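You operate a simulated robot arm through the tools that you are given. There is no shell and no other tool.

You are at the controls of a simulated robot arm. One attempt, no reset.

## Task
Press the turquoise hub's bearing flush, then stand the hub in the parts tray.
Fine: seat it in the nest, push the slide in, hand clear of the ram; draw the slide out again.

Only the result counts: the job must be done as asked and must still hold three seconds after the hand-in. Knocking over, shifting, dropping, spilling or breaking anything else fails it.

## Robot
A 7-joint arm with a two-finger parallel gripper, fixed in place. Base frame: the origin is at the foot of the arm, x ahead of it, y to its left, z up; the work surface is at about z = 0.8. Readings come in m, rad, newtons and seconds.
Its first joint turns from -2.897 to 2.897 rad. Payload 4.4 kg.
The TCP is the grasp point between the finger pads, 0.023 m short of the fingertips. In the tool frame z runs along the fingers and y along their closing line. The gripper opens to 0.094 m. The fingers are 0.038 m wide and 0.01 m thick; the gripper's body (0.054 by 0.096 m) begins 0.039 m behind the TCP.
Orientation is that of the tool frame in the base frame, as a unit quaternion [w, x, y, z]. With the fingers straight down and closing along the base's y, the tool's x points along the base's -x, its y along +y and its z along -z.

## Interface
- The arm moves only by the tool nudge_tool. Its argument "commands" is a list of rows, each a list of 7 numbers: the shift along the base's x, y, z in units of 100 mm (1.0 is 100 mm), then the turn, a rotation vector about the base's x, y, z in units of 120 degrees (1.0 is 120 degrees), then the gripper command, from -1 (fully open) to 1 (shut), values between in proportion. In form: [[dx, dy, dz, wx, wy, wz, grip], ...]. A call has 1 to 20 rows; each row is the pose to reach, as a shift and turn from the pose commanded when the call began. A call with a number of a shift or a turn outside -1 to 1 is refused whole. Rows are played at 5 a second. More than 0.05 m and 0.15 rad between two rows, or a gripper value outside its range, and nothing of the call is played. Where a pose cannot be reached the arm comes as near as it can. A force on the tool above 40 N (or 10 N above the force at the start of the call, whichever is more), or a blocked arm, ends the call early, and 0.2 s more pass. The fingers move at their own pace (about 0.072 m/s each) and stop on an object; they squeeze with about 38 N. The grip force told is the motor's: it shows also when the fingers shut on nothing. Time passes only in rows, and 0.2 s behind the last, so rows that repeat a pose let the fingers close. It gives the time, the measured TCP pose, the force on the tool (base axes), the opening and the grip force at its end, in the units of the frame above (readings bear some noise), with the torque about the TCP (base axes, N m) and any sound that the robot's microphone picked up, and new pictures: "views" is both (left out), scene, wrist or none.
- Cameras (640 x 400 px; columns grow to the right, rows downward): "scene" is fixed at [0.3988, -0.6495, 1.5396]; the picture's right is [0.86, -0.51, 0.00], its down [-0.18, -0.30, -0.94] and it looks along [0.47, 0.81, -0.35] (base axes); focal length 362 px, centre (320, 200). "wrist" rides on the gripper at [0.086, 0.016, -0.075] in the tool frame; the picture's right is [-0.18, 0.98, 0.00], its down [-0.58, -0.11, -0.81] and it looks along [-0.79, -0.15, 0.59] (tool axes); focal length 243 px, centre (320, 200). There is no depth. A picture from a camera that has moved, and an enlarged one, comes with that camera's place and axes in the base frame and with its lens.
- enlarge(camera, box): a new picture of the part [left, top, right, bottom] of that camera's present view, enlarged. The clock stands still meanwhile.
- finish_job(): hands the job in; it is judged then, once.

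Places have to be worked out from the pictures, the camera data and where the tool is seen. Open the gripper and draw the arm clear of the work before you hand the job in, unless the task says otherwise.

The tools are called after ">>>" as name(argument=value, ...) on one line, values as JSON. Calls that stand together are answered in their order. nudge_tool: Moves the arm, as the interface text tells. Its arguments: {"type":"object","properties":{"commands":{"type":"array","items":{"type":"array","items":{"type":"number"}}},"views":{"type":"string","enum":["both","scene","wrist","none"]}},"required":["commands"]} The other tools are called the same way: enlarge (camera, box) takes an enlarged picture of a part of a camera's view; finish_job () hands the job in.

At the start:

```text
t: 0.0
tool_pos: [0.8093, 0.1069, 1.2682]
orientation: [0.0, 0.001, 1.0, 0.0]
contact_force: [0.5, 0.0, -0.9]
moment: [-0.02, -0.03, -0.01]
gripper_width: 0.0942
finger_force: 0.1
```

scene: 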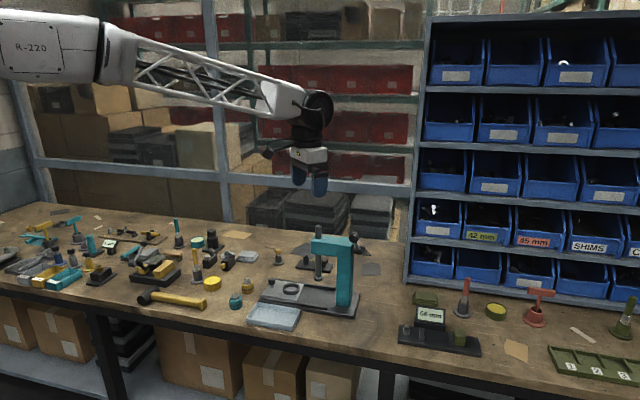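
wrist: 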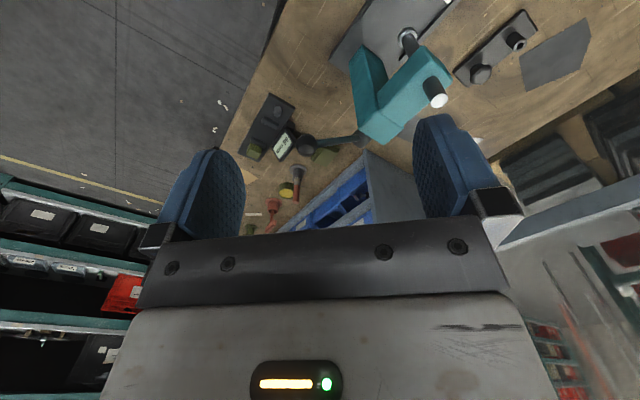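

I'll start by looking closely at the bench around the press, the hub and the trays; the arm stands still meanwhile.

>>> enlarge(camera="scene", box=[200, 220, 400, 345])

>>> enlarge(camera="scene", box=[390, 270, 640, 400])

>>> enlarge(camera="scene", box=[0, 195, 220, 320])

```text
3.20 times, centred on (300, 282) of scene
camera zoom: at [0.3988, -0.6495, 1.5396], right [0.86, -0.51, 0.0], down [-0.18, -0.3, -0.94], along [0.47, 0.81, -0.35], focal length 1158 px, centre (384, -64)
```

zoom: 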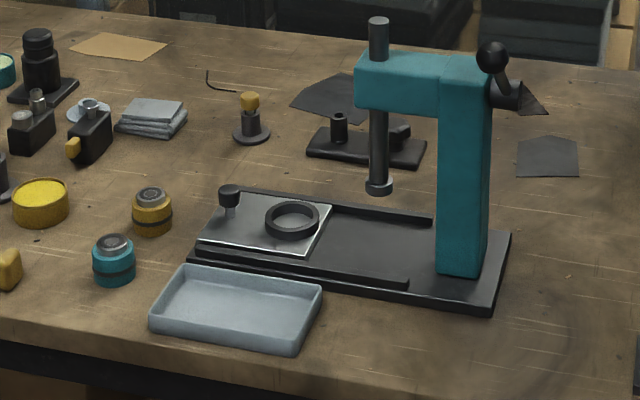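

```text
2.56 times, centred on (515, 335) of scene
camera zoom: at [0.3988, -0.6495, 1.5396], right [0.86, -0.51, 0.0], down [-0.18, -0.3, -0.94], along [0.47, 0.81, -0.35], focal length 926 px, centre (-179, -146)
```

zoom: 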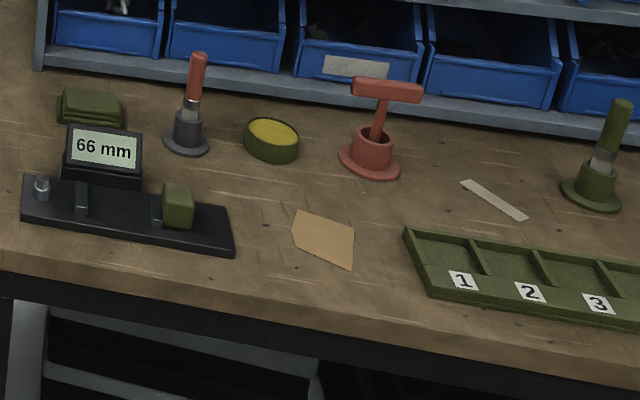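

```text
2.91 times, centred on (110, 258) of scene
camera zoom: at [0.3988, -0.6495, 1.5396], right [0.86, -0.51, 0.0], down [-0.18, -0.3, -0.94], along [0.47, 0.81, -0.35], focal length 1053 px, centre (931, 33)
```

zoom: 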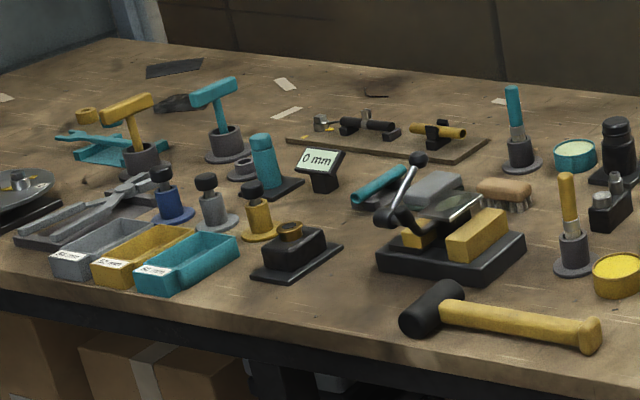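

The press stands at roughly 45° on the bench, with its slide out, a knob at the slide's outer end, and a grey tray in front of it. I'll enlarge the hub, nest, ram and tray further to measure them.

>>> enlarge(camera="scene", box=[222, 275, 262, 315])

>>> enlarge(camera="scene", box=[255, 270, 315, 308])

>>> enlarge(camera="scene", box=[240, 295, 310, 335])

>>> enlarge(camera="scene", box=[300, 220, 370, 320])

```text
10.00 times, centred on (242, 295) of scene
camera zoom: at [0.3988, -0.6495, 1.5396], right [0.86, -0.51, 0.0], down [-0.18, -0.3, -0.94], along [0.47, 0.81, -0.35], focal length 3618 px, centre (1100, -750)
```

zoom: 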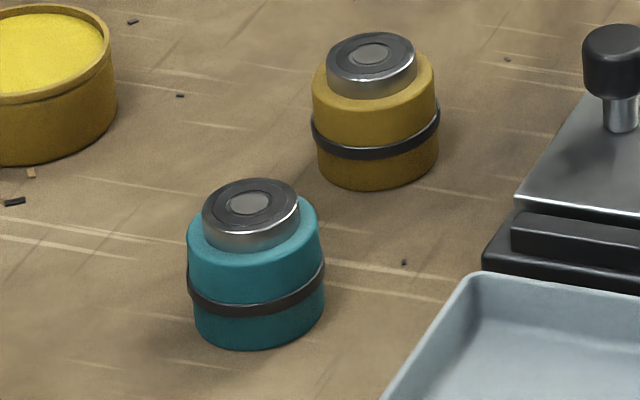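

```text
10.53 times, centred on (285, 289) of scene
camera zoom: at [0.3988, -0.6495, 1.5396], right [0.86, -0.51, 0.0], down [-0.18, -0.3, -0.94], along [0.47, 0.81, -0.35], focal length 3809 px, centre (688, -737)
```

zoom: 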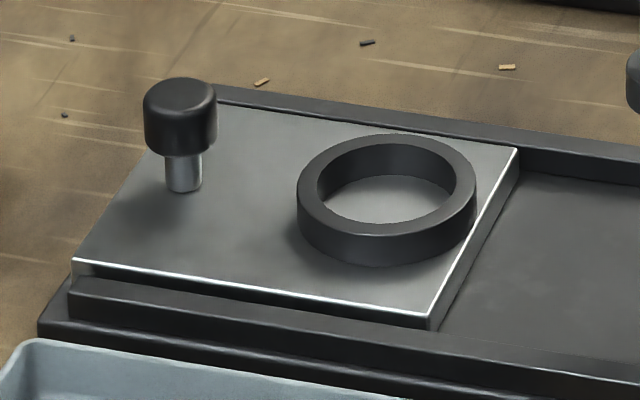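

```text
9.14 times, centred on (275, 315) of scene
camera zoom: at [0.3988, -0.6495, 1.5396], right [0.86, -0.51, 0.0], down [-0.18, -0.3, -0.94], along [0.47, 0.81, -0.35], focal length 3308 px, centre (731, -851)
```

zoom: 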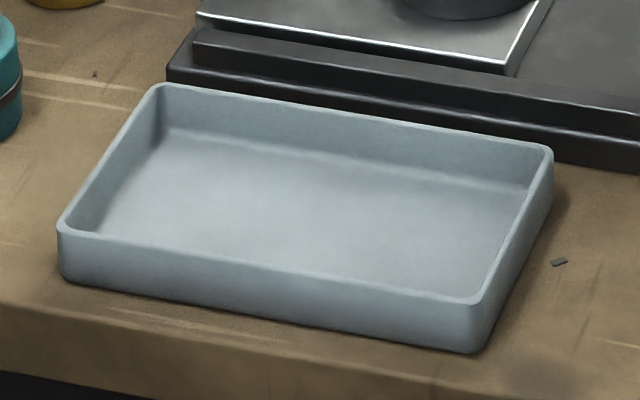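

```text
4.00 times, centred on (335, 270) of scene
camera zoom: at [0.3988, -0.6495, 1.5396], right [0.86, -0.51, 0.0], down [-0.18, -0.3, -0.94], along [0.47, 0.81, -0.35], focal length 1447 px, centre (260, -80)
```

zoom: 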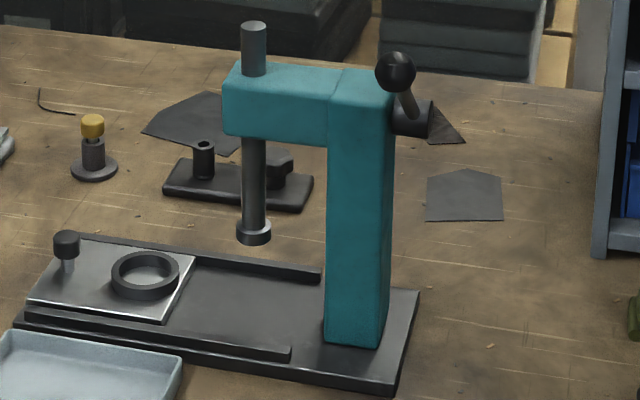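

The turquoise hub looks to be about 43 mm across at roughly (0.66, 0.35), with its bearing standing about 9 mm proud. The nest bore is about 45.6 mm, centred near (0.845, 0.31), and the slide runs along (+0.7, −0.7). I'll bring the tool over the hub while staying high.

>>> nudge_tool(commands=[[-0.25, 0.25, -0.25, 0, 0, 0, -1], [-0.5, 0.5, -0.5, 0, 0, 0, -1], [-0.75, 0.75, -0.75, 0, 0, 0, -1], [-1, 1, -1, 0, 0, 0, -1]], views="none")

>>> nudge_tool(commands=[[-0.12, 0.25, -0.25, 0, 0, 0, -1], [-0.24, 0.5, -0.5, 0, 0, 0, -1], [-0.36, 0.75, -0.75, 0, 0, 0, -1], [-0.48, 1, -1, 0, 0, 0, -1], [-0.48, 1, -1, 0, 0, 0, -1]], views="none")

>>> nudge_tool(commands=[[0, 0.25, -0.25, 0, 0, 0, -1], [0, 0.43, -0.5, 0, 0, 0, -1], [0, 0.43, -0.7, 0, 0, 0, -1], [0, 0.43, -0.7, 0, 0, 0, -1]], views="both")

```text
t: 1.0
tool_pos: [0.7061, 0.2088, 1.168]
orientation: [0.002, -0.001, 1.0, 0.0]
contact_force: [-0.1, 0.3, 0.6]
moment: [-0.02, 0.01, 0.01]
gripper_width: 0.0937
finger_force: 0.0
```

```text
t: 2.2
tool_pos: [0.6594, 0.307, 1.0669]
orientation: [0.0, -0.001, 1.0, 0.0]
contact_force: [-0.7, -0.8, -0.1]
moment: [-0.02, -0.05, 0.0]
gripper_width: 0.0938
finger_force: 0.1
```

```text
t: 3.2
tool_pos: [0.6613, 0.3486, 0.9967]
orientation: [0.0, 0.001, 1.0, 0.0]
contact_force: [0.7, -0.1, -0.9]
moment: [0.0, 0.0, -0.02]
gripper_width: 0.094
finger_force: 0.0
camera wrist: at [0.5751, 0.3648, 1.0713], right [0.18, 0.98, 0.0], down [0.58, -0.11, 0.81], along [0.79, -0.15, -0.59], focal length 243 px, centre (320, 200)
```

scene: 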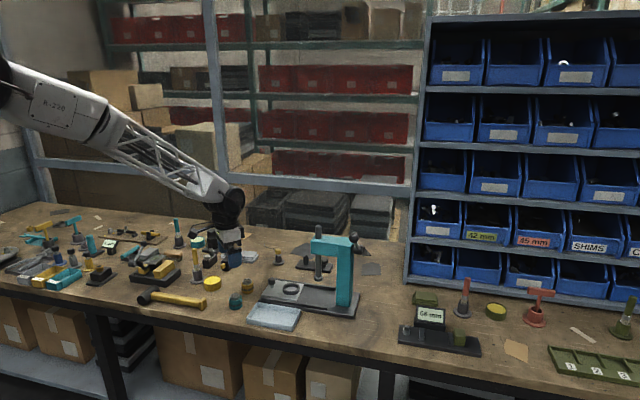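
wrist: 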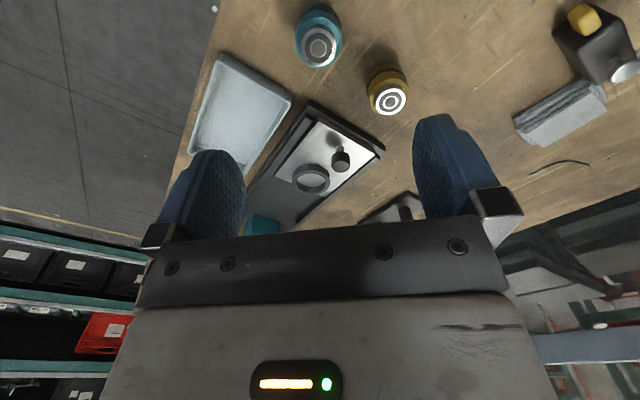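

The tool is now about 15 cm over the hub, which shows near the top of the wrist view. I'll enlarge that area, and the nest too, to refine their positions.

>>> enlarge(camera="wrist", box=[270, 0, 370, 80])

>>> enlarge(camera="wrist", box=[240, 90, 400, 230])

```text
5.00 times, centred on (320, 40) of wrist
camera zoom: at [0.5751, 0.3648, 1.0713], right [0.18, 0.98, 0.0], down [0.58, -0.11, 0.81], along [0.79, -0.15, -0.59], focal length 1213 px, centre (320, 1000)
```

zoom: 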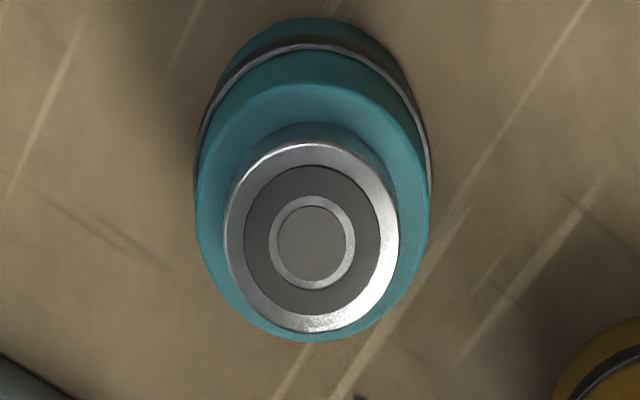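

```text
2.86 times, centred on (320, 160) of wrist
camera zoom: at [0.5751, 0.3648, 1.0713], right [0.18, 0.98, 0.0], down [0.58, -0.11, 0.81], along [0.79, -0.15, -0.59], focal length 693 px, centre (320, 314)
```

zoom: 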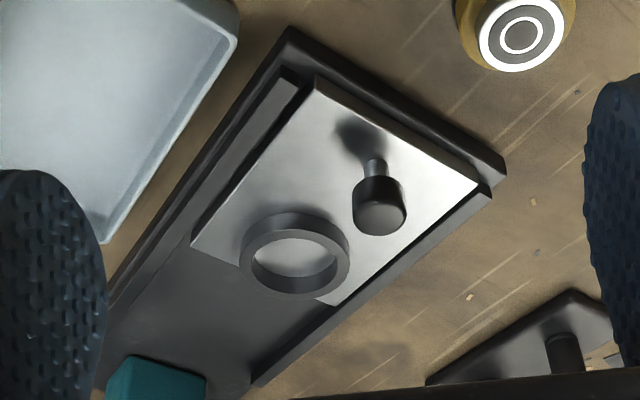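

The hub's axis comes out 4 mm ahead and 2 mm to the right of the TCP, at about (0.665, 0.3465). I'll shift there, narrow the gripper to about 70 mm and descend 10 cm to check again.

>>> nudge_tool(commands=[[0.039, -0.023, -0.2, 0, 0, 0, -0.5], [0.039, -0.023, -0.4, 0, 0, 0, -0.5], [0.039, -0.023, -0.7, 0, 0, 0, -0.5], [0.039, -0.023, -1.0, 0, 0, 0, -0.5], [0.039, -0.023, -1.0, 0, 0, 0, -0.5]], views="both")

>>> enlarge(camera="wrist", box=[220, 60, 420, 185])

>>> enlarge(camera="scene", box=[202, 255, 272, 315])

```text
t: 4.4
tool_pos: [0.667, 0.3484, 0.8964]
orientation: [0.0, 0.0, 1.0, 0.0]
contact_force: [0.0, 0.0, -0.1]
moment: [0.04, 0.02, -0.02]
gripper_width: 0.0708
finger_force: 0.0
camera wrist: at [0.5809, 0.3644, 0.9707], right [0.18, 0.98, 0.0], down [0.58, -0.11, 0.81], along [0.79, -0.15, -0.59], focal length 243 px, centre (320, 200)
```

scene: 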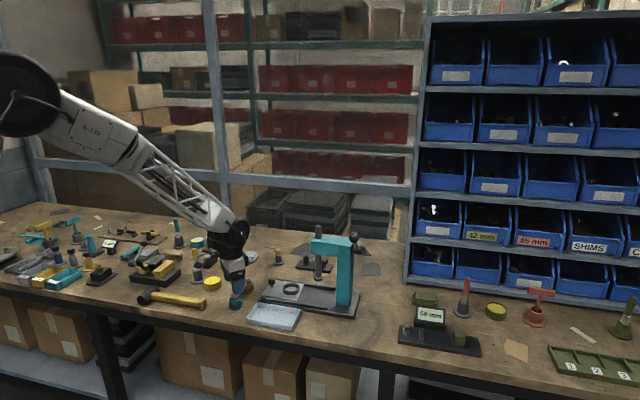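
wrist: 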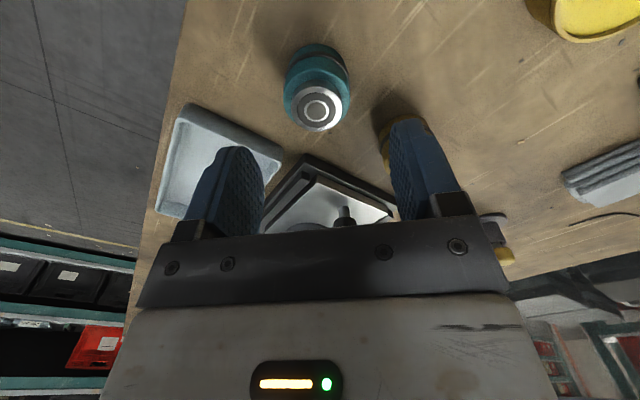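

```text
3.20 times, centred on (320, 122) of wrist
camera zoom: at [0.5809, 0.3644, 0.9707], right [0.18, 0.98, 0.0], down [0.58, -0.11, 0.81], along [0.79, -0.15, -0.59], focal length 776 px, centre (320, 448)
```

zoom: 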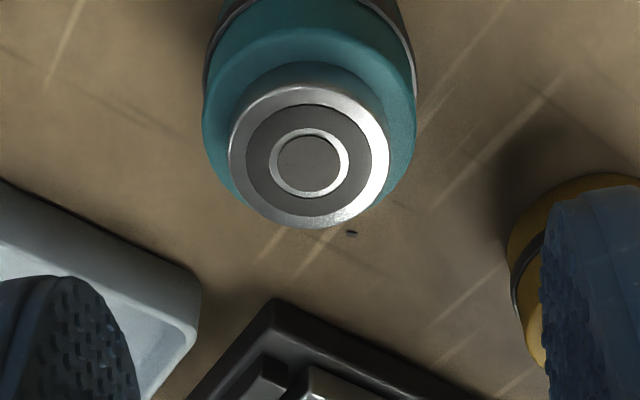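

```text
6.67 times, centred on (237, 285) of scene
camera zoom: at [0.3988, -0.6495, 1.5396], right [0.86, -0.51, 0.0], down [-0.18, -0.3, -0.94], along [0.47, 0.81, -0.35], focal length 2412 px, centre (873, -367)
```

zoom: 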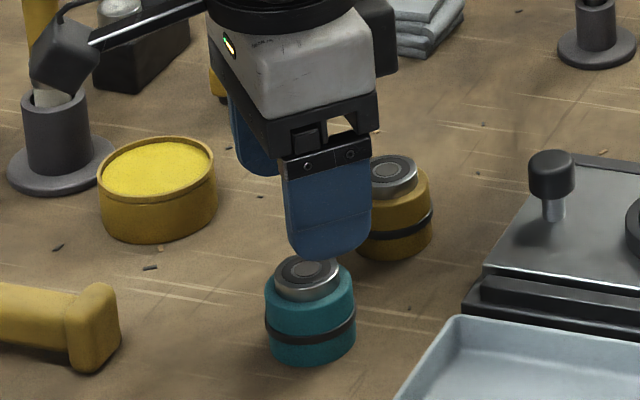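

The pads straddle the hub, and the bearing's axis is within about 2 mm of the tool. I'll drop to TCP z≈0.843, with the fingertips just above the hub's dark band, then close for a first centring grip in y.

>>> nudge_tool(commands=[[-0.015, -0.015, -0.2, 0, 0, 0, -0.5], [-0.015, -0.015, -0.4, 0, 0, 0, -0.5], [-0.015, -0.015, -0.53, 0, 0, 0, -0.5], [-0.015, -0.015, -0.53, 0, 0, 0, -0.5]], views="both")

>>> enlarge(camera="scene", box=[202, 265, 272, 315])

>>> enlarge(camera="wrist", box=[220, 90, 420, 215])

```text
t: 5.4
tool_pos: [0.6657, 0.3462, 0.8457]
orientation: [0.001, 0.0, 1.0, -0.001]
contact_force: [0.6, 0.3, -0.3]
moment: [0.02, 0.02, -0.03]
gripper_width: 0.0704
finger_force: 0.1
camera wrist: at [0.5789, 0.3634, 0.9184], right [0.18, 0.98, 0.0], down [0.58, -0.11, 0.81], along [0.79, -0.15, -0.59], focal length 243 px, centre (320, 200)
```

scene: 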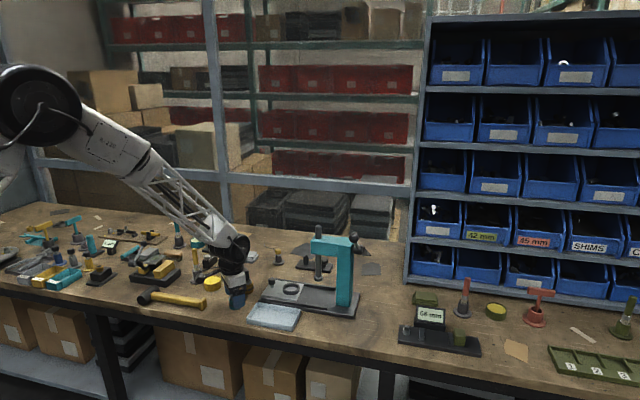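
wrist: 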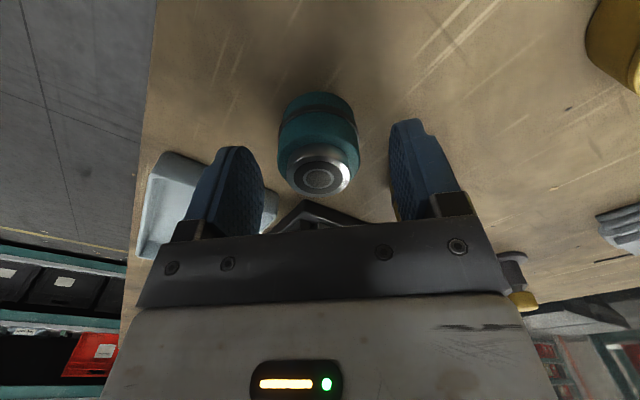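

```text
8.00 times, centred on (237, 290) of scene
camera zoom: at [0.3988, -0.6495, 1.5396], right [0.86, -0.51, 0.0], down [-0.18, -0.3, -0.94], along [0.47, 0.81, -0.35], focal length 2895 px, centre (984, -520)
```

zoom: 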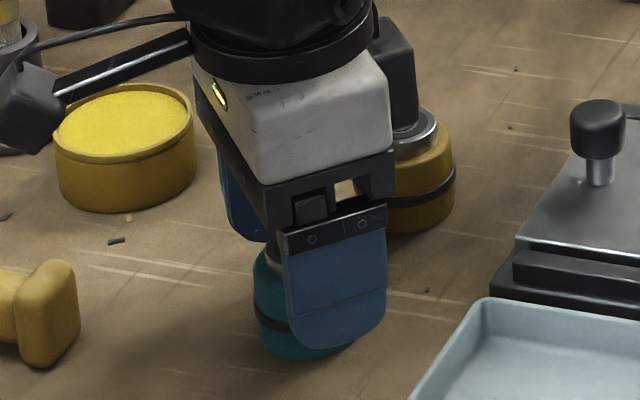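

```text
3.20 times, centred on (320, 152) of wrist
camera zoom: at [0.5789, 0.3634, 0.9184], right [0.18, 0.98, 0.0], down [0.58, -0.11, 0.81], along [0.79, -0.15, -0.59], focal length 776 px, centre (320, 352)
```

zoom: 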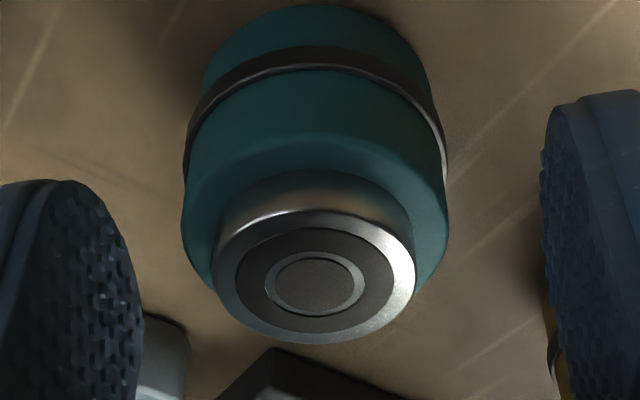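

The fingertips sit at the band's upper edge and overlap the hub body by about 13 mm. I'll close to centre the hub along y.

>>> nudge_tool(commands=[[0, 0, 0, 0, 0, 0, 0], [0, 0, 0, 0, 0, 0, 0.3], [0, 0, 0, 0, 0, 0, 0.3], [0, 0, 0, 0, 0, 0, 0.3]], views="wrist")

>>> enlarge(camera="wrist", box=[220, 90, 420, 215])

```text
t: 6.4
tool_pos: [0.6647, 0.347, 0.8446]
orientation: [0.0, -0.001, 1.0, 0.0]
contact_force: [0.3, -1.0, 0.2]
moment: [0.01, 0.01, 0.0]
gripper_width: 0.0406
finger_force: 37.8
camera wrist: at [0.5789, 0.3634, 0.9184], right [0.18, 0.98, 0.0], down [0.58, -0.11, 0.81], along [0.79, -0.15, -0.59], focal length 243 px, centre (320, 200)
```

wrist: 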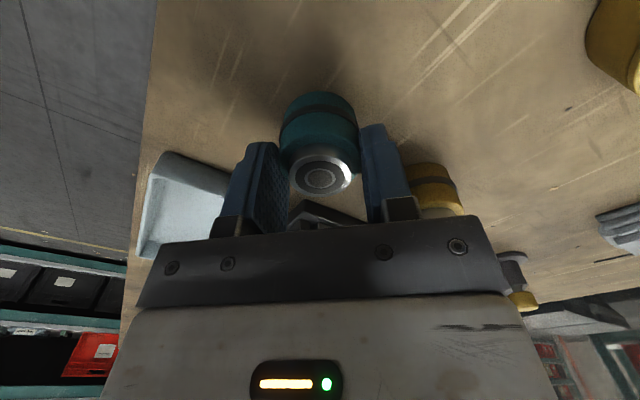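

```text
3.20 times, centred on (320, 152) of wrist
camera zoom: at [0.5789, 0.3634, 0.9184], right [0.18, 0.98, 0.0], down [0.58, -0.11, 0.81], along [0.79, -0.15, -0.59], focal length 776 px, centre (320, 352)
```

zoom: 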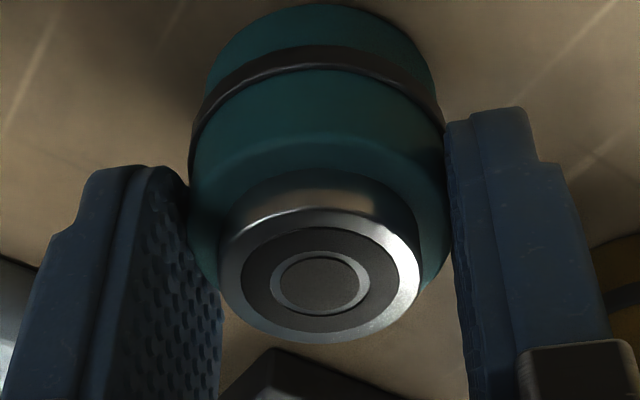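

The grip is firm at about 41 mm, and the camera pose puts the TCP at (0.6649, 0.3474, 0.8434). I'll open, turn −45°, and grip again to centre the hub along the other diagonal, since both final grips should line up with the press's 45° axes.

>>> nudge_tool(commands=[[0, 0, 0, 0, 0, 0, -0.5], [0, 0, 0, 0, 0, 0, -0.5], [0, 0, 0, 0, 0, -0.0625, -0.5], [0, 0, 0, 0, 0, -0.125, -0.5], [0, 0, 0, 0, 0, -0.1875, -0.5], [0, 0, 0, 0, 0, -0.25, -0.5], [0, 0, 0, 0, 0, -0.3125, -0.5], [0, 0, 0, 0, 0, -0.375, -0.5], [0, 0, 0, 0, 0, -0.375, -0.5], [0, 0, 0, 0, 0, -0.375, 0], [0, 0, 0, 0, 0, -0.375, 0.3], [0, 0, 0, 0, 0, -0.375, 0.3], [0, 0, 0, 0, 0, -0.375, 0.3]], views="both")

>>> enlarge(camera="scene", box=[202, 265, 272, 315])

```text
t: 9.2
tool_pos: [0.6642, 0.345, 0.8446]
orientation: [0.001, 0.383, 0.924, 0.0]
contact_force: [-1.9, -1.4, 3.0]
moment: [-0.06, 0.04, 0.0]
gripper_width: 0.04
finger_force: 37.7
camera wrist: at [0.6153, 0.4179, 0.9196], right [0.83, 0.56, 0.0], down [0.33, -0.49, 0.81], along [0.46, -0.67, -0.59], focal length 243 px, centre (320, 200)
```

scene: 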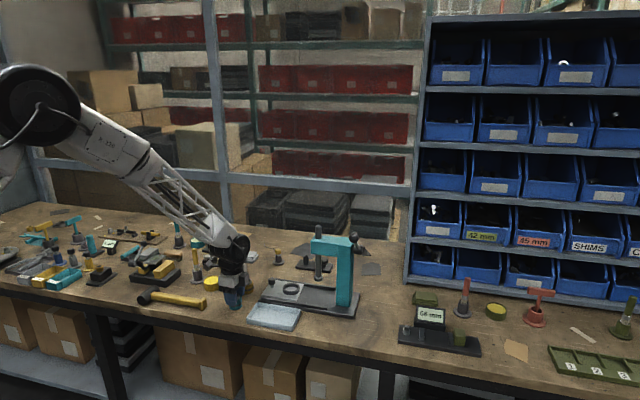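
wrist: 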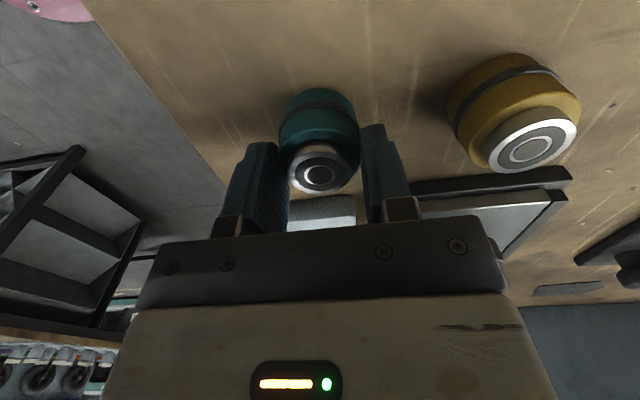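

```text
8.00 times, centred on (237, 290) of scene
camera zoom: at [0.3988, -0.6495, 1.5396], right [0.86, -0.51, 0.0], down [-0.18, -0.3, -0.94], along [0.47, 0.81, -0.35], focal length 2895 px, centre (984, -520)
```

zoom: 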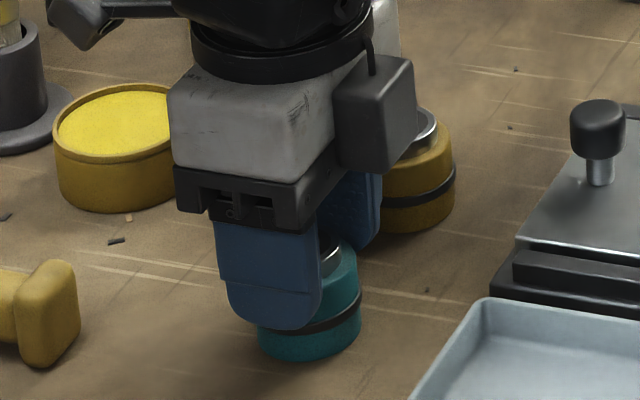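

The second grip took at 40 mm. Now I'll open, turn +90° so the fingers close along the press axis, and take the final centred grip.

>>> nudge_tool(commands=[[0, 0, 0, 0, 0, 0, -0.5], [0, 0, 0, 0, 0, 0, -0.5], [0, 0, 0, 0, 0, 0.0625, -0.5], [0, 0, 0, 0, 0, 0.125, -0.5], [0, 0, 0, 0, 0, 0.1875, -0.5], [0, 0, 0, 0, 0, 0.25, -0.5], [0, 0, 0, 0, 0, 0.3125, -0.5], [0, 0, 0, 0, 0, 0.375, -0.5], [0, 0, 0, 0, 0, 0.4375, -0.5], [0, 0, 0, 0, 0, 0.5, -0.5], [0, 0, 0, 0, 0, 0.5625, -0.5], [0, 0, 0, 0, 0, 0.625, -0.5], [0, 0, 0, 0, 0, 0.6875, -0.5], [0, 0, 0, 0, 0, 0.75, -0.5], [0, 0, 0, 0, 0, 0.75, -0.5]], views="both")

>>> enlarge(camera="wrist", box=[220, 60, 420, 215])

>>> enlarge(camera="scene", box=[202, 265, 272, 315])

```text
t: 12.4
tool_pos: [0.6644, 0.3461, 0.8455]
orientation: [0.0, -0.383, 0.924, 0.0]
contact_force: [-0.6, -0.6, -0.7]
moment: [-0.02, -0.03, 0.0]
gripper_width: 0.0705
finger_force: 0.0
camera wrist: at [0.5925, 0.2958, 0.9193], right [-0.57, 0.82, 0.0], down [0.49, 0.33, 0.81], along [0.66, 0.46, -0.59], focal length 243 px, centre (320, 200)
```

scene: 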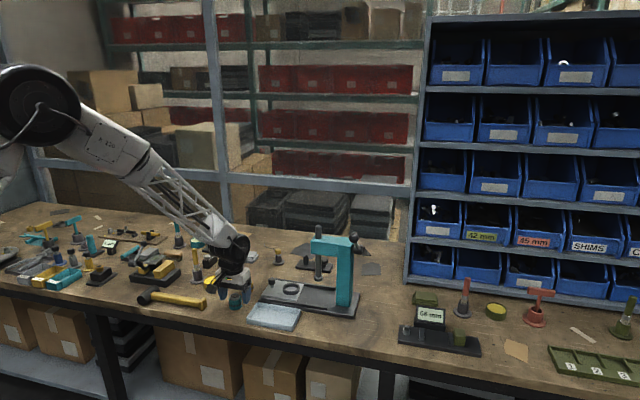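
wrist: 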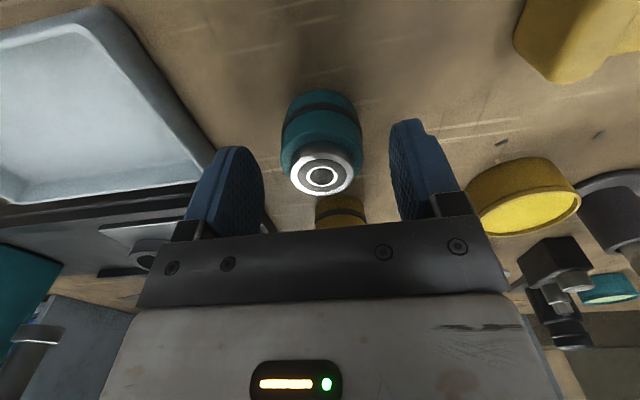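

```text
2.58 times, centred on (320, 138) of wrist
camera zoom: at [0.5925, 0.2958, 0.9193], right [-0.57, 0.82, 0.0], down [0.49, 0.33, 0.81], along [0.66, 0.46, -0.59], focal length 626 px, centre (320, 361)
```

zoom: 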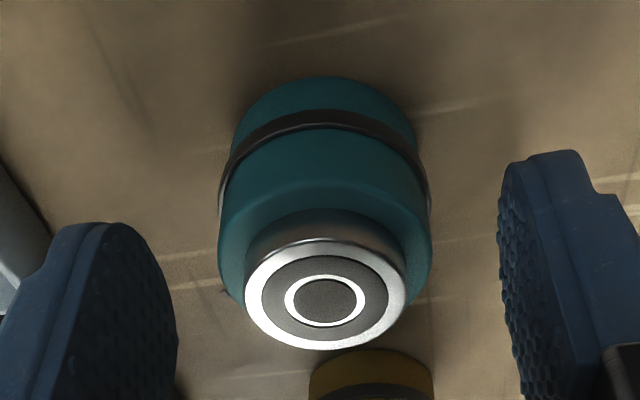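

```text
8.00 times, centred on (237, 290) of scene
camera zoom: at [0.3988, -0.6495, 1.5396], right [0.86, -0.51, 0.0], down [-0.18, -0.3, -0.94], along [0.47, 0.81, -0.35], focal length 2895 px, centre (984, -520)
```

zoom: 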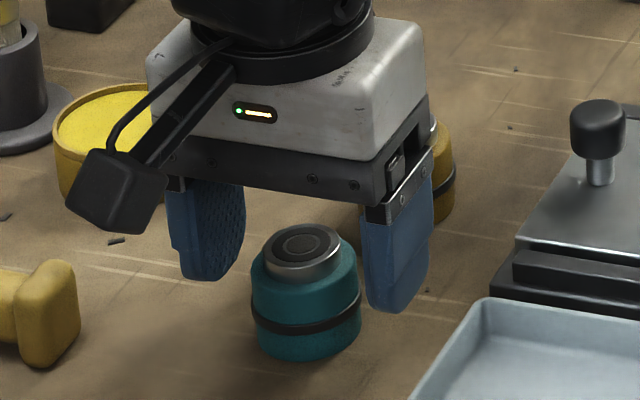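

The hub now sits on the tool axis. I'll close on it for the carrying grip and lift it 10 cm straight up.

>>> nudge_tool(commands=[[0, 0, 0, 0, 0, 0, 0], [0, 0, 0, 0, 0, 0, 0.4], [0, 0, 0, 0, 0, 0, 0.4], [0, 0, 0, 0, 0, 0, 0.4], [0, 0, 0.1, 0, 0, 0, 0.4], [0, 0, 0.3, 0, 0, 0, 0.4], [0, 0, 0.6, 0, 0, 0, 0.4], [0, 0, 1.0, 0, 0, 0, 0.4], [0, 0, 1.0, 0, 0, 0, 0.4], [0, 0, 1.0, 0, 0, 0, 0.4]], views="both")

>>> enlarge(camera="wrist", box=[220, 60, 420, 215])

>>> enlarge(camera="scene", box=[202, 225, 272, 315])

```text
t: 14.6
tool_pos: [0.666, 0.3436, 0.947]
orientation: [0.0, -0.383, 0.924, 0.0]
contact_force: [0.5, 0.3, -1.2]
moment: [0.02, 0.0, 0.02]
gripper_width: 0.0409
finger_force: 38.0
camera wrist: at [0.5939, 0.295, 1.0201], right [-0.56, 0.83, 0.0], down [0.49, 0.33, 0.81], along [0.67, 0.46, -0.59], focal length 243 px, centre (320, 200)
```

scene: 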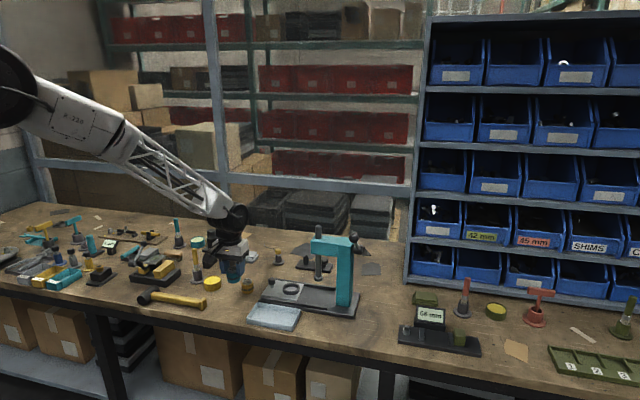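
wrist: 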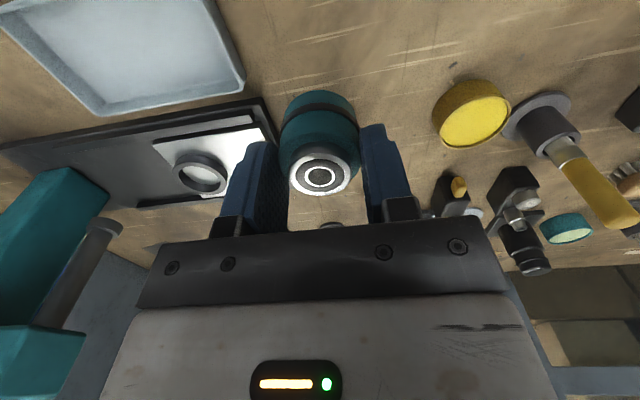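

```text
2.58 times, centred on (320, 138) of wrist
camera zoom: at [0.5939, 0.295, 1.0201], right [-0.56, 0.83, 0.0], down [0.49, 0.33, 0.81], along [0.67, 0.46, -0.59], focal length 626 px, centre (320, 361)
```

zoom: 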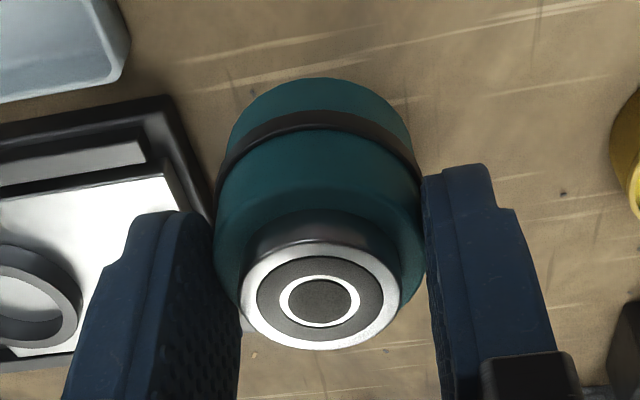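

```text
4.44 times, centred on (237, 270) of scene
camera zoom: at [0.3988, -0.6495, 1.5396], right [0.86, -0.51, 0.0], down [-0.18, -0.3, -0.94], along [0.47, 0.81, -0.35], focal length 1608 px, centre (689, -111)
```

zoom: 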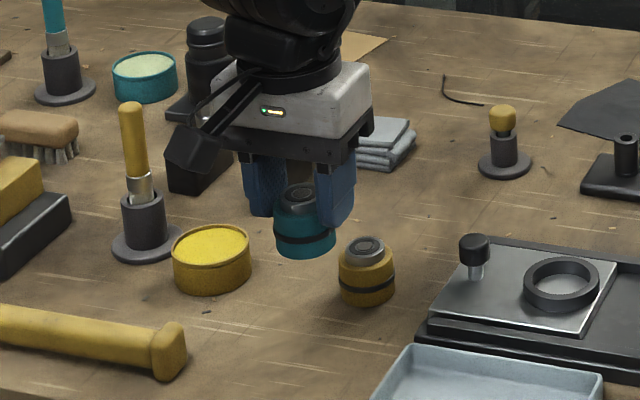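

The hub is held upright, with its bottom about 44 mm below the TCP. The nest and ram show on the left of the wrist view, so I'll enlarge them from here and from the scene camera to fix the nest centre.

>>> enlarge(camera="wrist", box=[130, 110, 270, 220])

>>> enlarge(camera="scene", box=[276, 276, 306, 304])

>>> enlarge(camera="scene", box=[305, 225, 355, 285])

```text
3.64 times, centred on (200, 165) of wrist
camera zoom: at [0.5939, 0.295, 1.0201], right [-0.56, 0.83, 0.0], down [0.49, 0.33, 0.81], along [0.67, 0.46, -0.59], focal length 882 px, centre (756, 327)
```

zoom: 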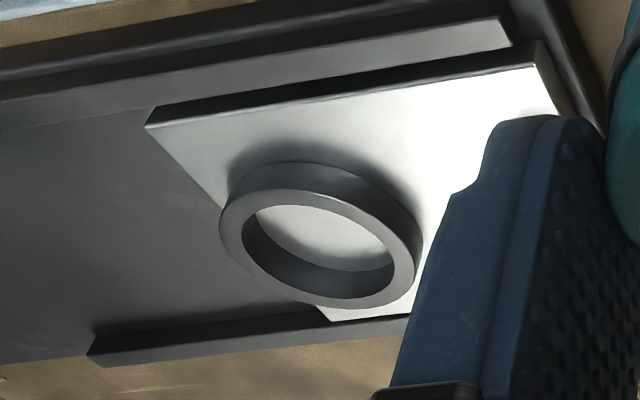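

```text
14.29 times, centred on (291, 290) of scene
camera zoom: at [0.3988, -0.6495, 1.5396], right [0.86, -0.51, 0.0], down [-0.18, -0.3, -0.94], along [0.47, 0.81, -0.35], focal length 5169 px, centre (734, -1086)
```

zoom: 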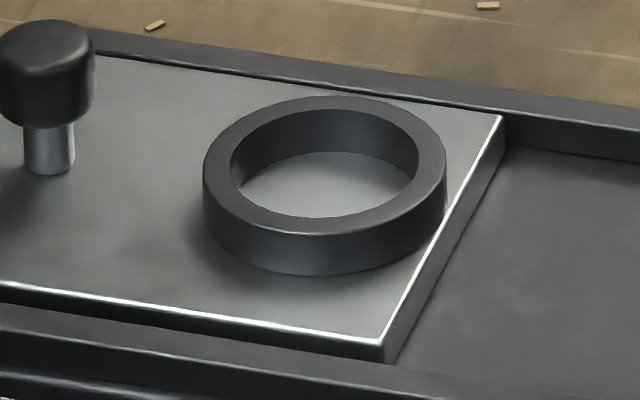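

```text
6.67 times, centred on (330, 255) of scene
camera zoom: at [0.3988, -0.6495, 1.5396], right [0.86, -0.51, 0.0], down [-0.18, -0.3, -0.94], along [0.47, 0.81, -0.35], focal length 2412 px, centre (253, -167)
```

zoom: 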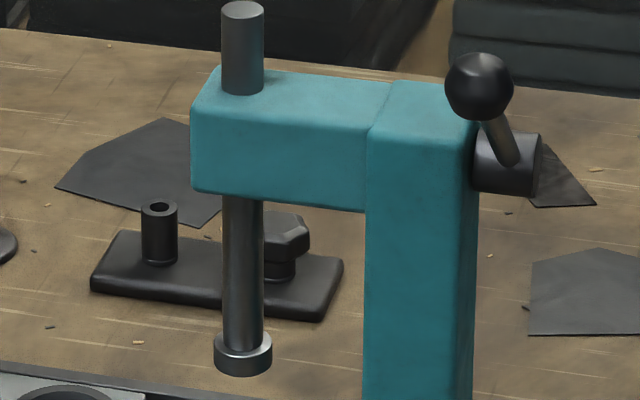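

Crossing the scene and wrist rays puts the nest ring's top centre at (0.8414, 0.2995, 0.839), with a bore of about 44.7 mm against the 41 mm hub. The ram is about 95 mm farther along the axis. I'll carry the hub at height to just above the nest.

>>> nudge_tool(commands=[[0.22, -0.056, 0, 0, 0, 0, 0.4], [0.44, -0.1125, 0, 0, 0, 0, 0.4], [0.66, -0.17, 0, 0, 0, 0, 0.4], [0.877, -0.225, 0, 0, 0, 0, 0.4], [0.877, -0.225, 0, 0, 0, 0, 0.4]], views="none")

>>> nudge_tool(commands=[[0.22, -0.056, 0, 0, 0, 0, 0.4], [0.44, -0.1125, 0, 0, 0, 0, 0.4], [0.66, -0.17, 0, 0, 0, 0, 0.4], [0.877, -0.225, 0, 0, 0, 0, 0.4], [0.877, -0.225, 0, 0, 0, 0, 0.4], [0.877, -0.225, 0, 0, 0, 0, 0.4]], views="both")

>>> enlarge(camera="wrist", box=[220, 20, 420, 200])

>>> enlarge(camera="scene", box=[250, 220, 370, 310])

```text
t: 15.8
tool_pos: [0.7539, 0.3245, 0.945]
orientation: [0.0, -0.383, 0.924, 0.001]
contact_force: [-0.1, 0.3, -1.8]
moment: [0.01, 0.01, -0.01]
gripper_width: 0.0408
finger_force: 37.6
```

```text
t: 17.2
tool_pos: [0.8384, 0.3016, 0.945]
orientation: [-0.001, -0.383, 0.924, 0.0]
contact_force: [0.4, -0.1, -1.0]
moment: [-0.01, 0.0, -0.02]
gripper_width: 0.0407
finger_force: 38.3
camera wrist: at [0.7668, 0.2517, 1.0194], right [-0.56, 0.83, 0.0], down [0.49, 0.33, 0.81], along [0.67, 0.46, -0.59], focal length 243 px, centre (320, 200)
```

scene: 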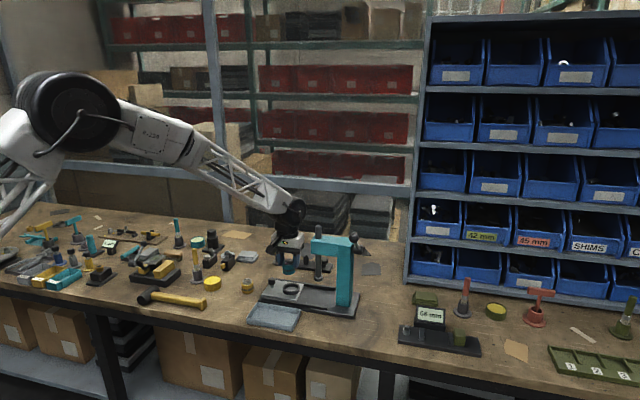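
wrist: 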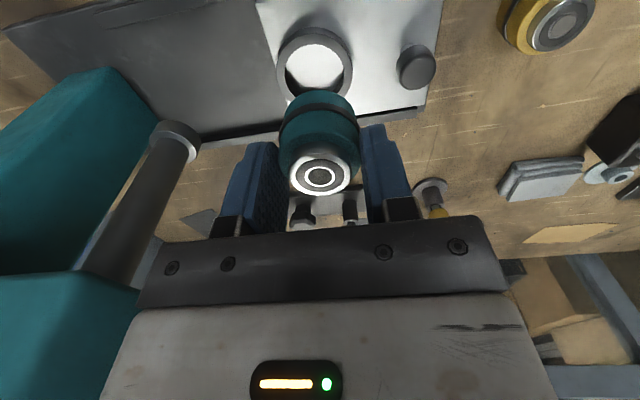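

```text
2.22 times, centred on (320, 110) of wrist
camera zoom: at [0.7668, 0.2517, 1.0194], right [-0.56, 0.83, 0.0], down [0.49, 0.33, 0.81], along [0.67, 0.46, -0.59], focal length 539 px, centre (320, 400)
```

zoom: 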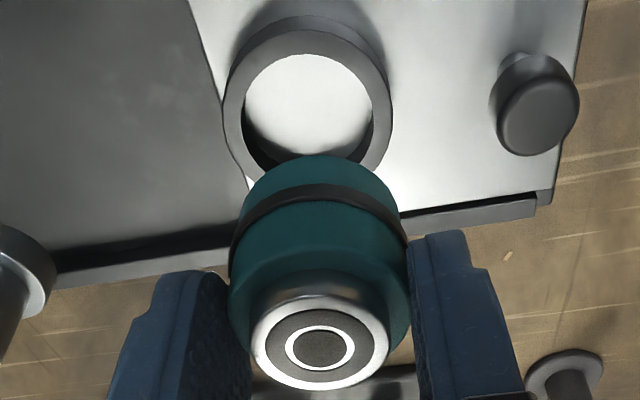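

```text
4.44 times, centred on (310, 265) of scene
camera zoom: at [0.3988, -0.6495, 1.5396], right [0.86, -0.51, 0.0], down [-0.18, -0.3, -0.94], along [0.47, 0.81, -0.35], focal length 1608 px, centre (364, -89)
```

zoom: 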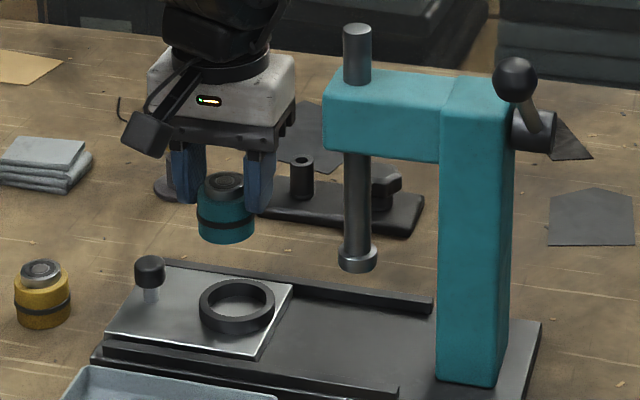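

The hub hangs about 6 cm over the nest, with the gripper clear of the ram and head. The ring centre looks roughly 4 mm ahead of the tool, so I'll correct by (+4, −1.3) mm and lower to about 10 mm above the ring for a finer comparison.

>>> nudge_tool(commands=[[0.04, -0.013, -0.1, 0, 0, 0, 0.4], [0.04, -0.013, -0.25, 0, 0, 0, 0.4], [0.04, -0.013, -0.4, 0, 0, 0, 0.4], [0.04, -0.013, -0.5, 0, 0, 0, 0.4], [0.04, -0.013, -0.5, 0, 0, 0, 0.4], [0.04, -0.013, -0.5, 0, 0, 0, 0.4]], views="both")

>>> enlarge(camera="wrist", box=[245, 40, 395, 180])

>>> enlarge(camera="scene", box=[265, 260, 315, 305])

```text
t: 18.6
tool_pos: [0.8444, 0.2999, 0.8947]
orientation: [0.0, -0.383, 0.924, 0.0]
contact_force: [0.5, -0.3, -2.0]
moment: [0.04, 0.03, -0.02]
gripper_width: 0.0408
finger_force: 38.4
camera wrist: at [0.772, 0.2492, 0.9684], right [-0.56, 0.83, 0.0], down [0.49, 0.33, 0.81], along [0.67, 0.46, -0.59], focal length 243 px, centre (320, 200)
```

scene: 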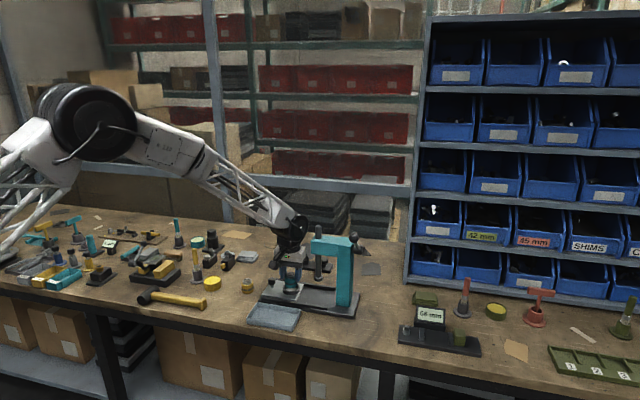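
wrist: 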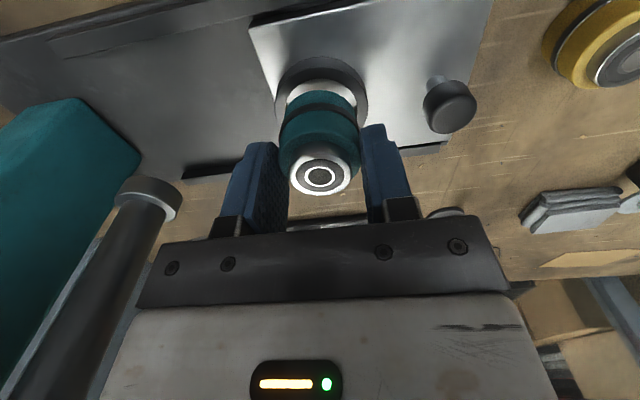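

```text
2.86 times, centred on (320, 110) of wrist
camera zoom: at [0.772, 0.2492, 0.9684], right [-0.56, 0.83, 0.0], down [0.49, 0.33, 0.81], along [0.67, 0.46, -0.59], focal length 693 px, centre (320, 457)
```

zoom: 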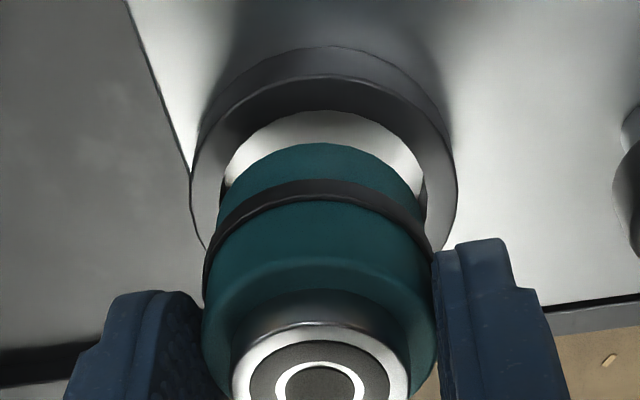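

```text
8.89 times, centred on (290, 282) of scene
camera zoom: at [0.3988, -0.6495, 1.5396], right [0.86, -0.51, 0.0], down [-0.18, -0.3, -0.94], along [0.47, 0.81, -0.35], focal length 3216 px, centre (587, -533)
```

zoom: 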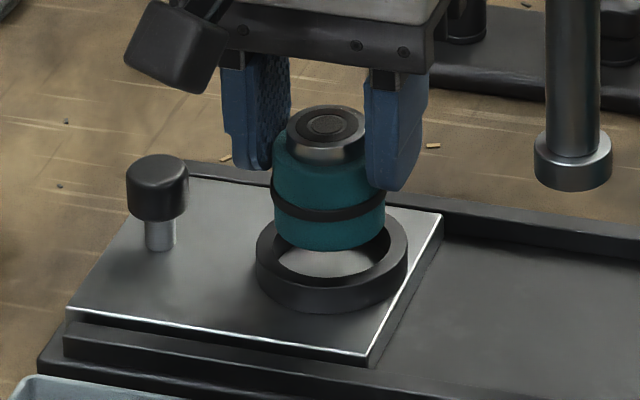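

The hub's bottom hangs about 10 mm over the ring and is nearly concentric with it. I'll enlarge both views more tightly for sub-millimetre alignment.

>>> enlarge(camera="scene", box=[282, 274, 302, 300])

>>> enlarge(camera="wrist", box=[270, 50, 370, 120])

```text
15.38 times, centred on (292, 287) of scene
camera zoom: at [0.3988, -0.6495, 1.5396], right [0.86, -0.51, 0.0], down [-0.18, -0.3, -0.94], along [0.47, 0.81, -0.35], focal length 5567 px, centre (751, -1138)
```

zoom: 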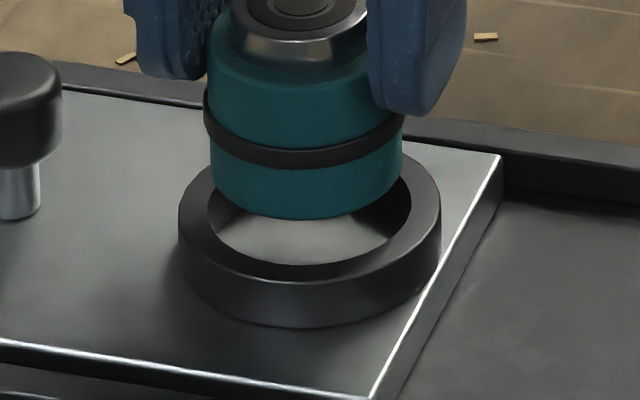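

```text
5.71 times, centred on (320, 85) of wrist
camera zoom: at [0.772, 0.2492, 0.9684], right [-0.56, 0.83, 0.0], down [0.49, 0.33, 0.81], along [0.67, 0.46, -0.59], focal length 1386 px, centre (320, 857)
```

zoom: 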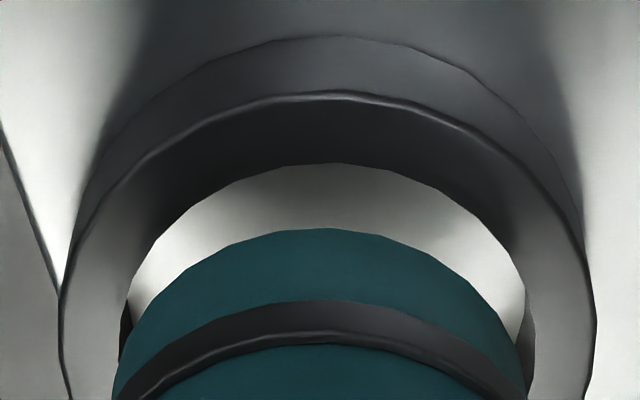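

Both views agree that the hub and ring are concentric to well within the ~1.3 mm clearance. I'll lower about 13 mm in small steps, just past the ring's rim, and check the force.

>>> nudge_tool(commands=[[0, 0.004, -0.03, 0, 0, 0, 0.4], [0, 0.004, -0.06, 0, 0, 0, 0.4], [0, 0.004, -0.09, 0, 0, 0, 0.4], [0, 0.004, -0.11, 0, 0, 0, 0.4], [0, 0.004, -0.13, 0, 0, 0, 0.4], [0, 0.004, -0.13, 0, 0, 0, 0.4]], views="both")

>>> enlarge(camera="scene", box=[280, 272, 304, 300])

>>> enlarge(camera="wrist", box=[260, 60, 380, 190])

```text
t: 20.0
tool_pos: [0.8436, 0.2998, 0.882]
orientation: [0.0, -0.384, 0.923, 0.0]
contact_force: [-0.4, -0.2, -1.6]
moment: [0.02, -0.01, -0.02]
gripper_width: 0.0411
finger_force: 38.0
camera wrist: at [0.7714, 0.25, 0.9564], right [-0.56, 0.83, 0.0], down [0.49, 0.33, 0.81], along [0.67, 0.46, -0.59], focal length 243 px, centre (320, 200)
```

scene: 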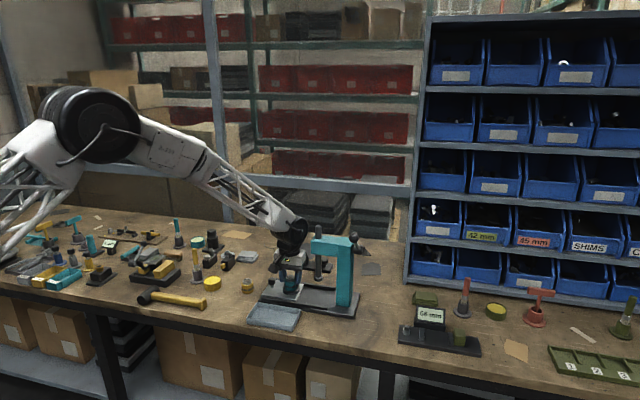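
wrist: 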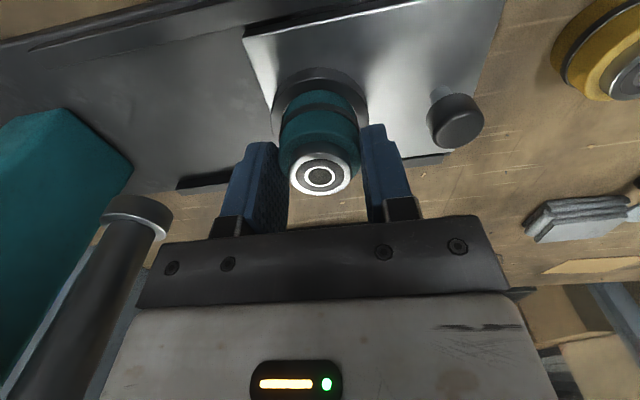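

```text
14.29 times, centred on (292, 286) of scene
camera zoom: at [0.3988, -0.6495, 1.5396], right [0.86, -0.51, 0.0], down [-0.18, -0.3, -0.94], along [0.47, 0.81, -0.35], focal length 5169 px, centre (720, -1029)
```

zoom: 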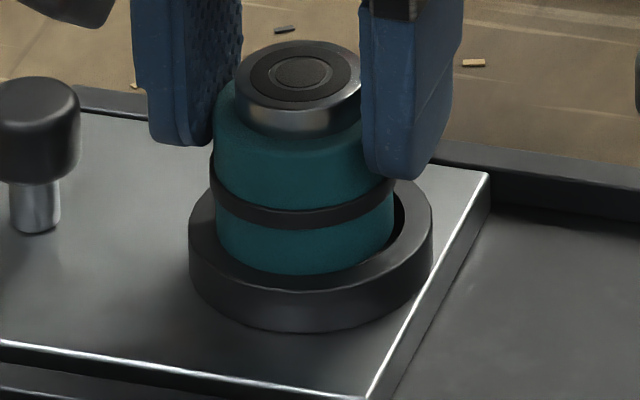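

```text
3.08 times, centred on (320, 125) of wrist
camera zoom: at [0.7714, 0.25, 0.9564], right [-0.56, 0.83, 0.0], down [0.49, 0.33, 0.81], along [0.67, 0.46, -0.59], focal length 746 px, centre (320, 431)
```

zoom: 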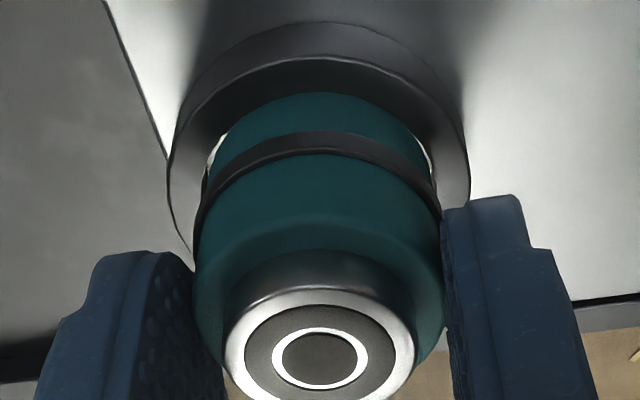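

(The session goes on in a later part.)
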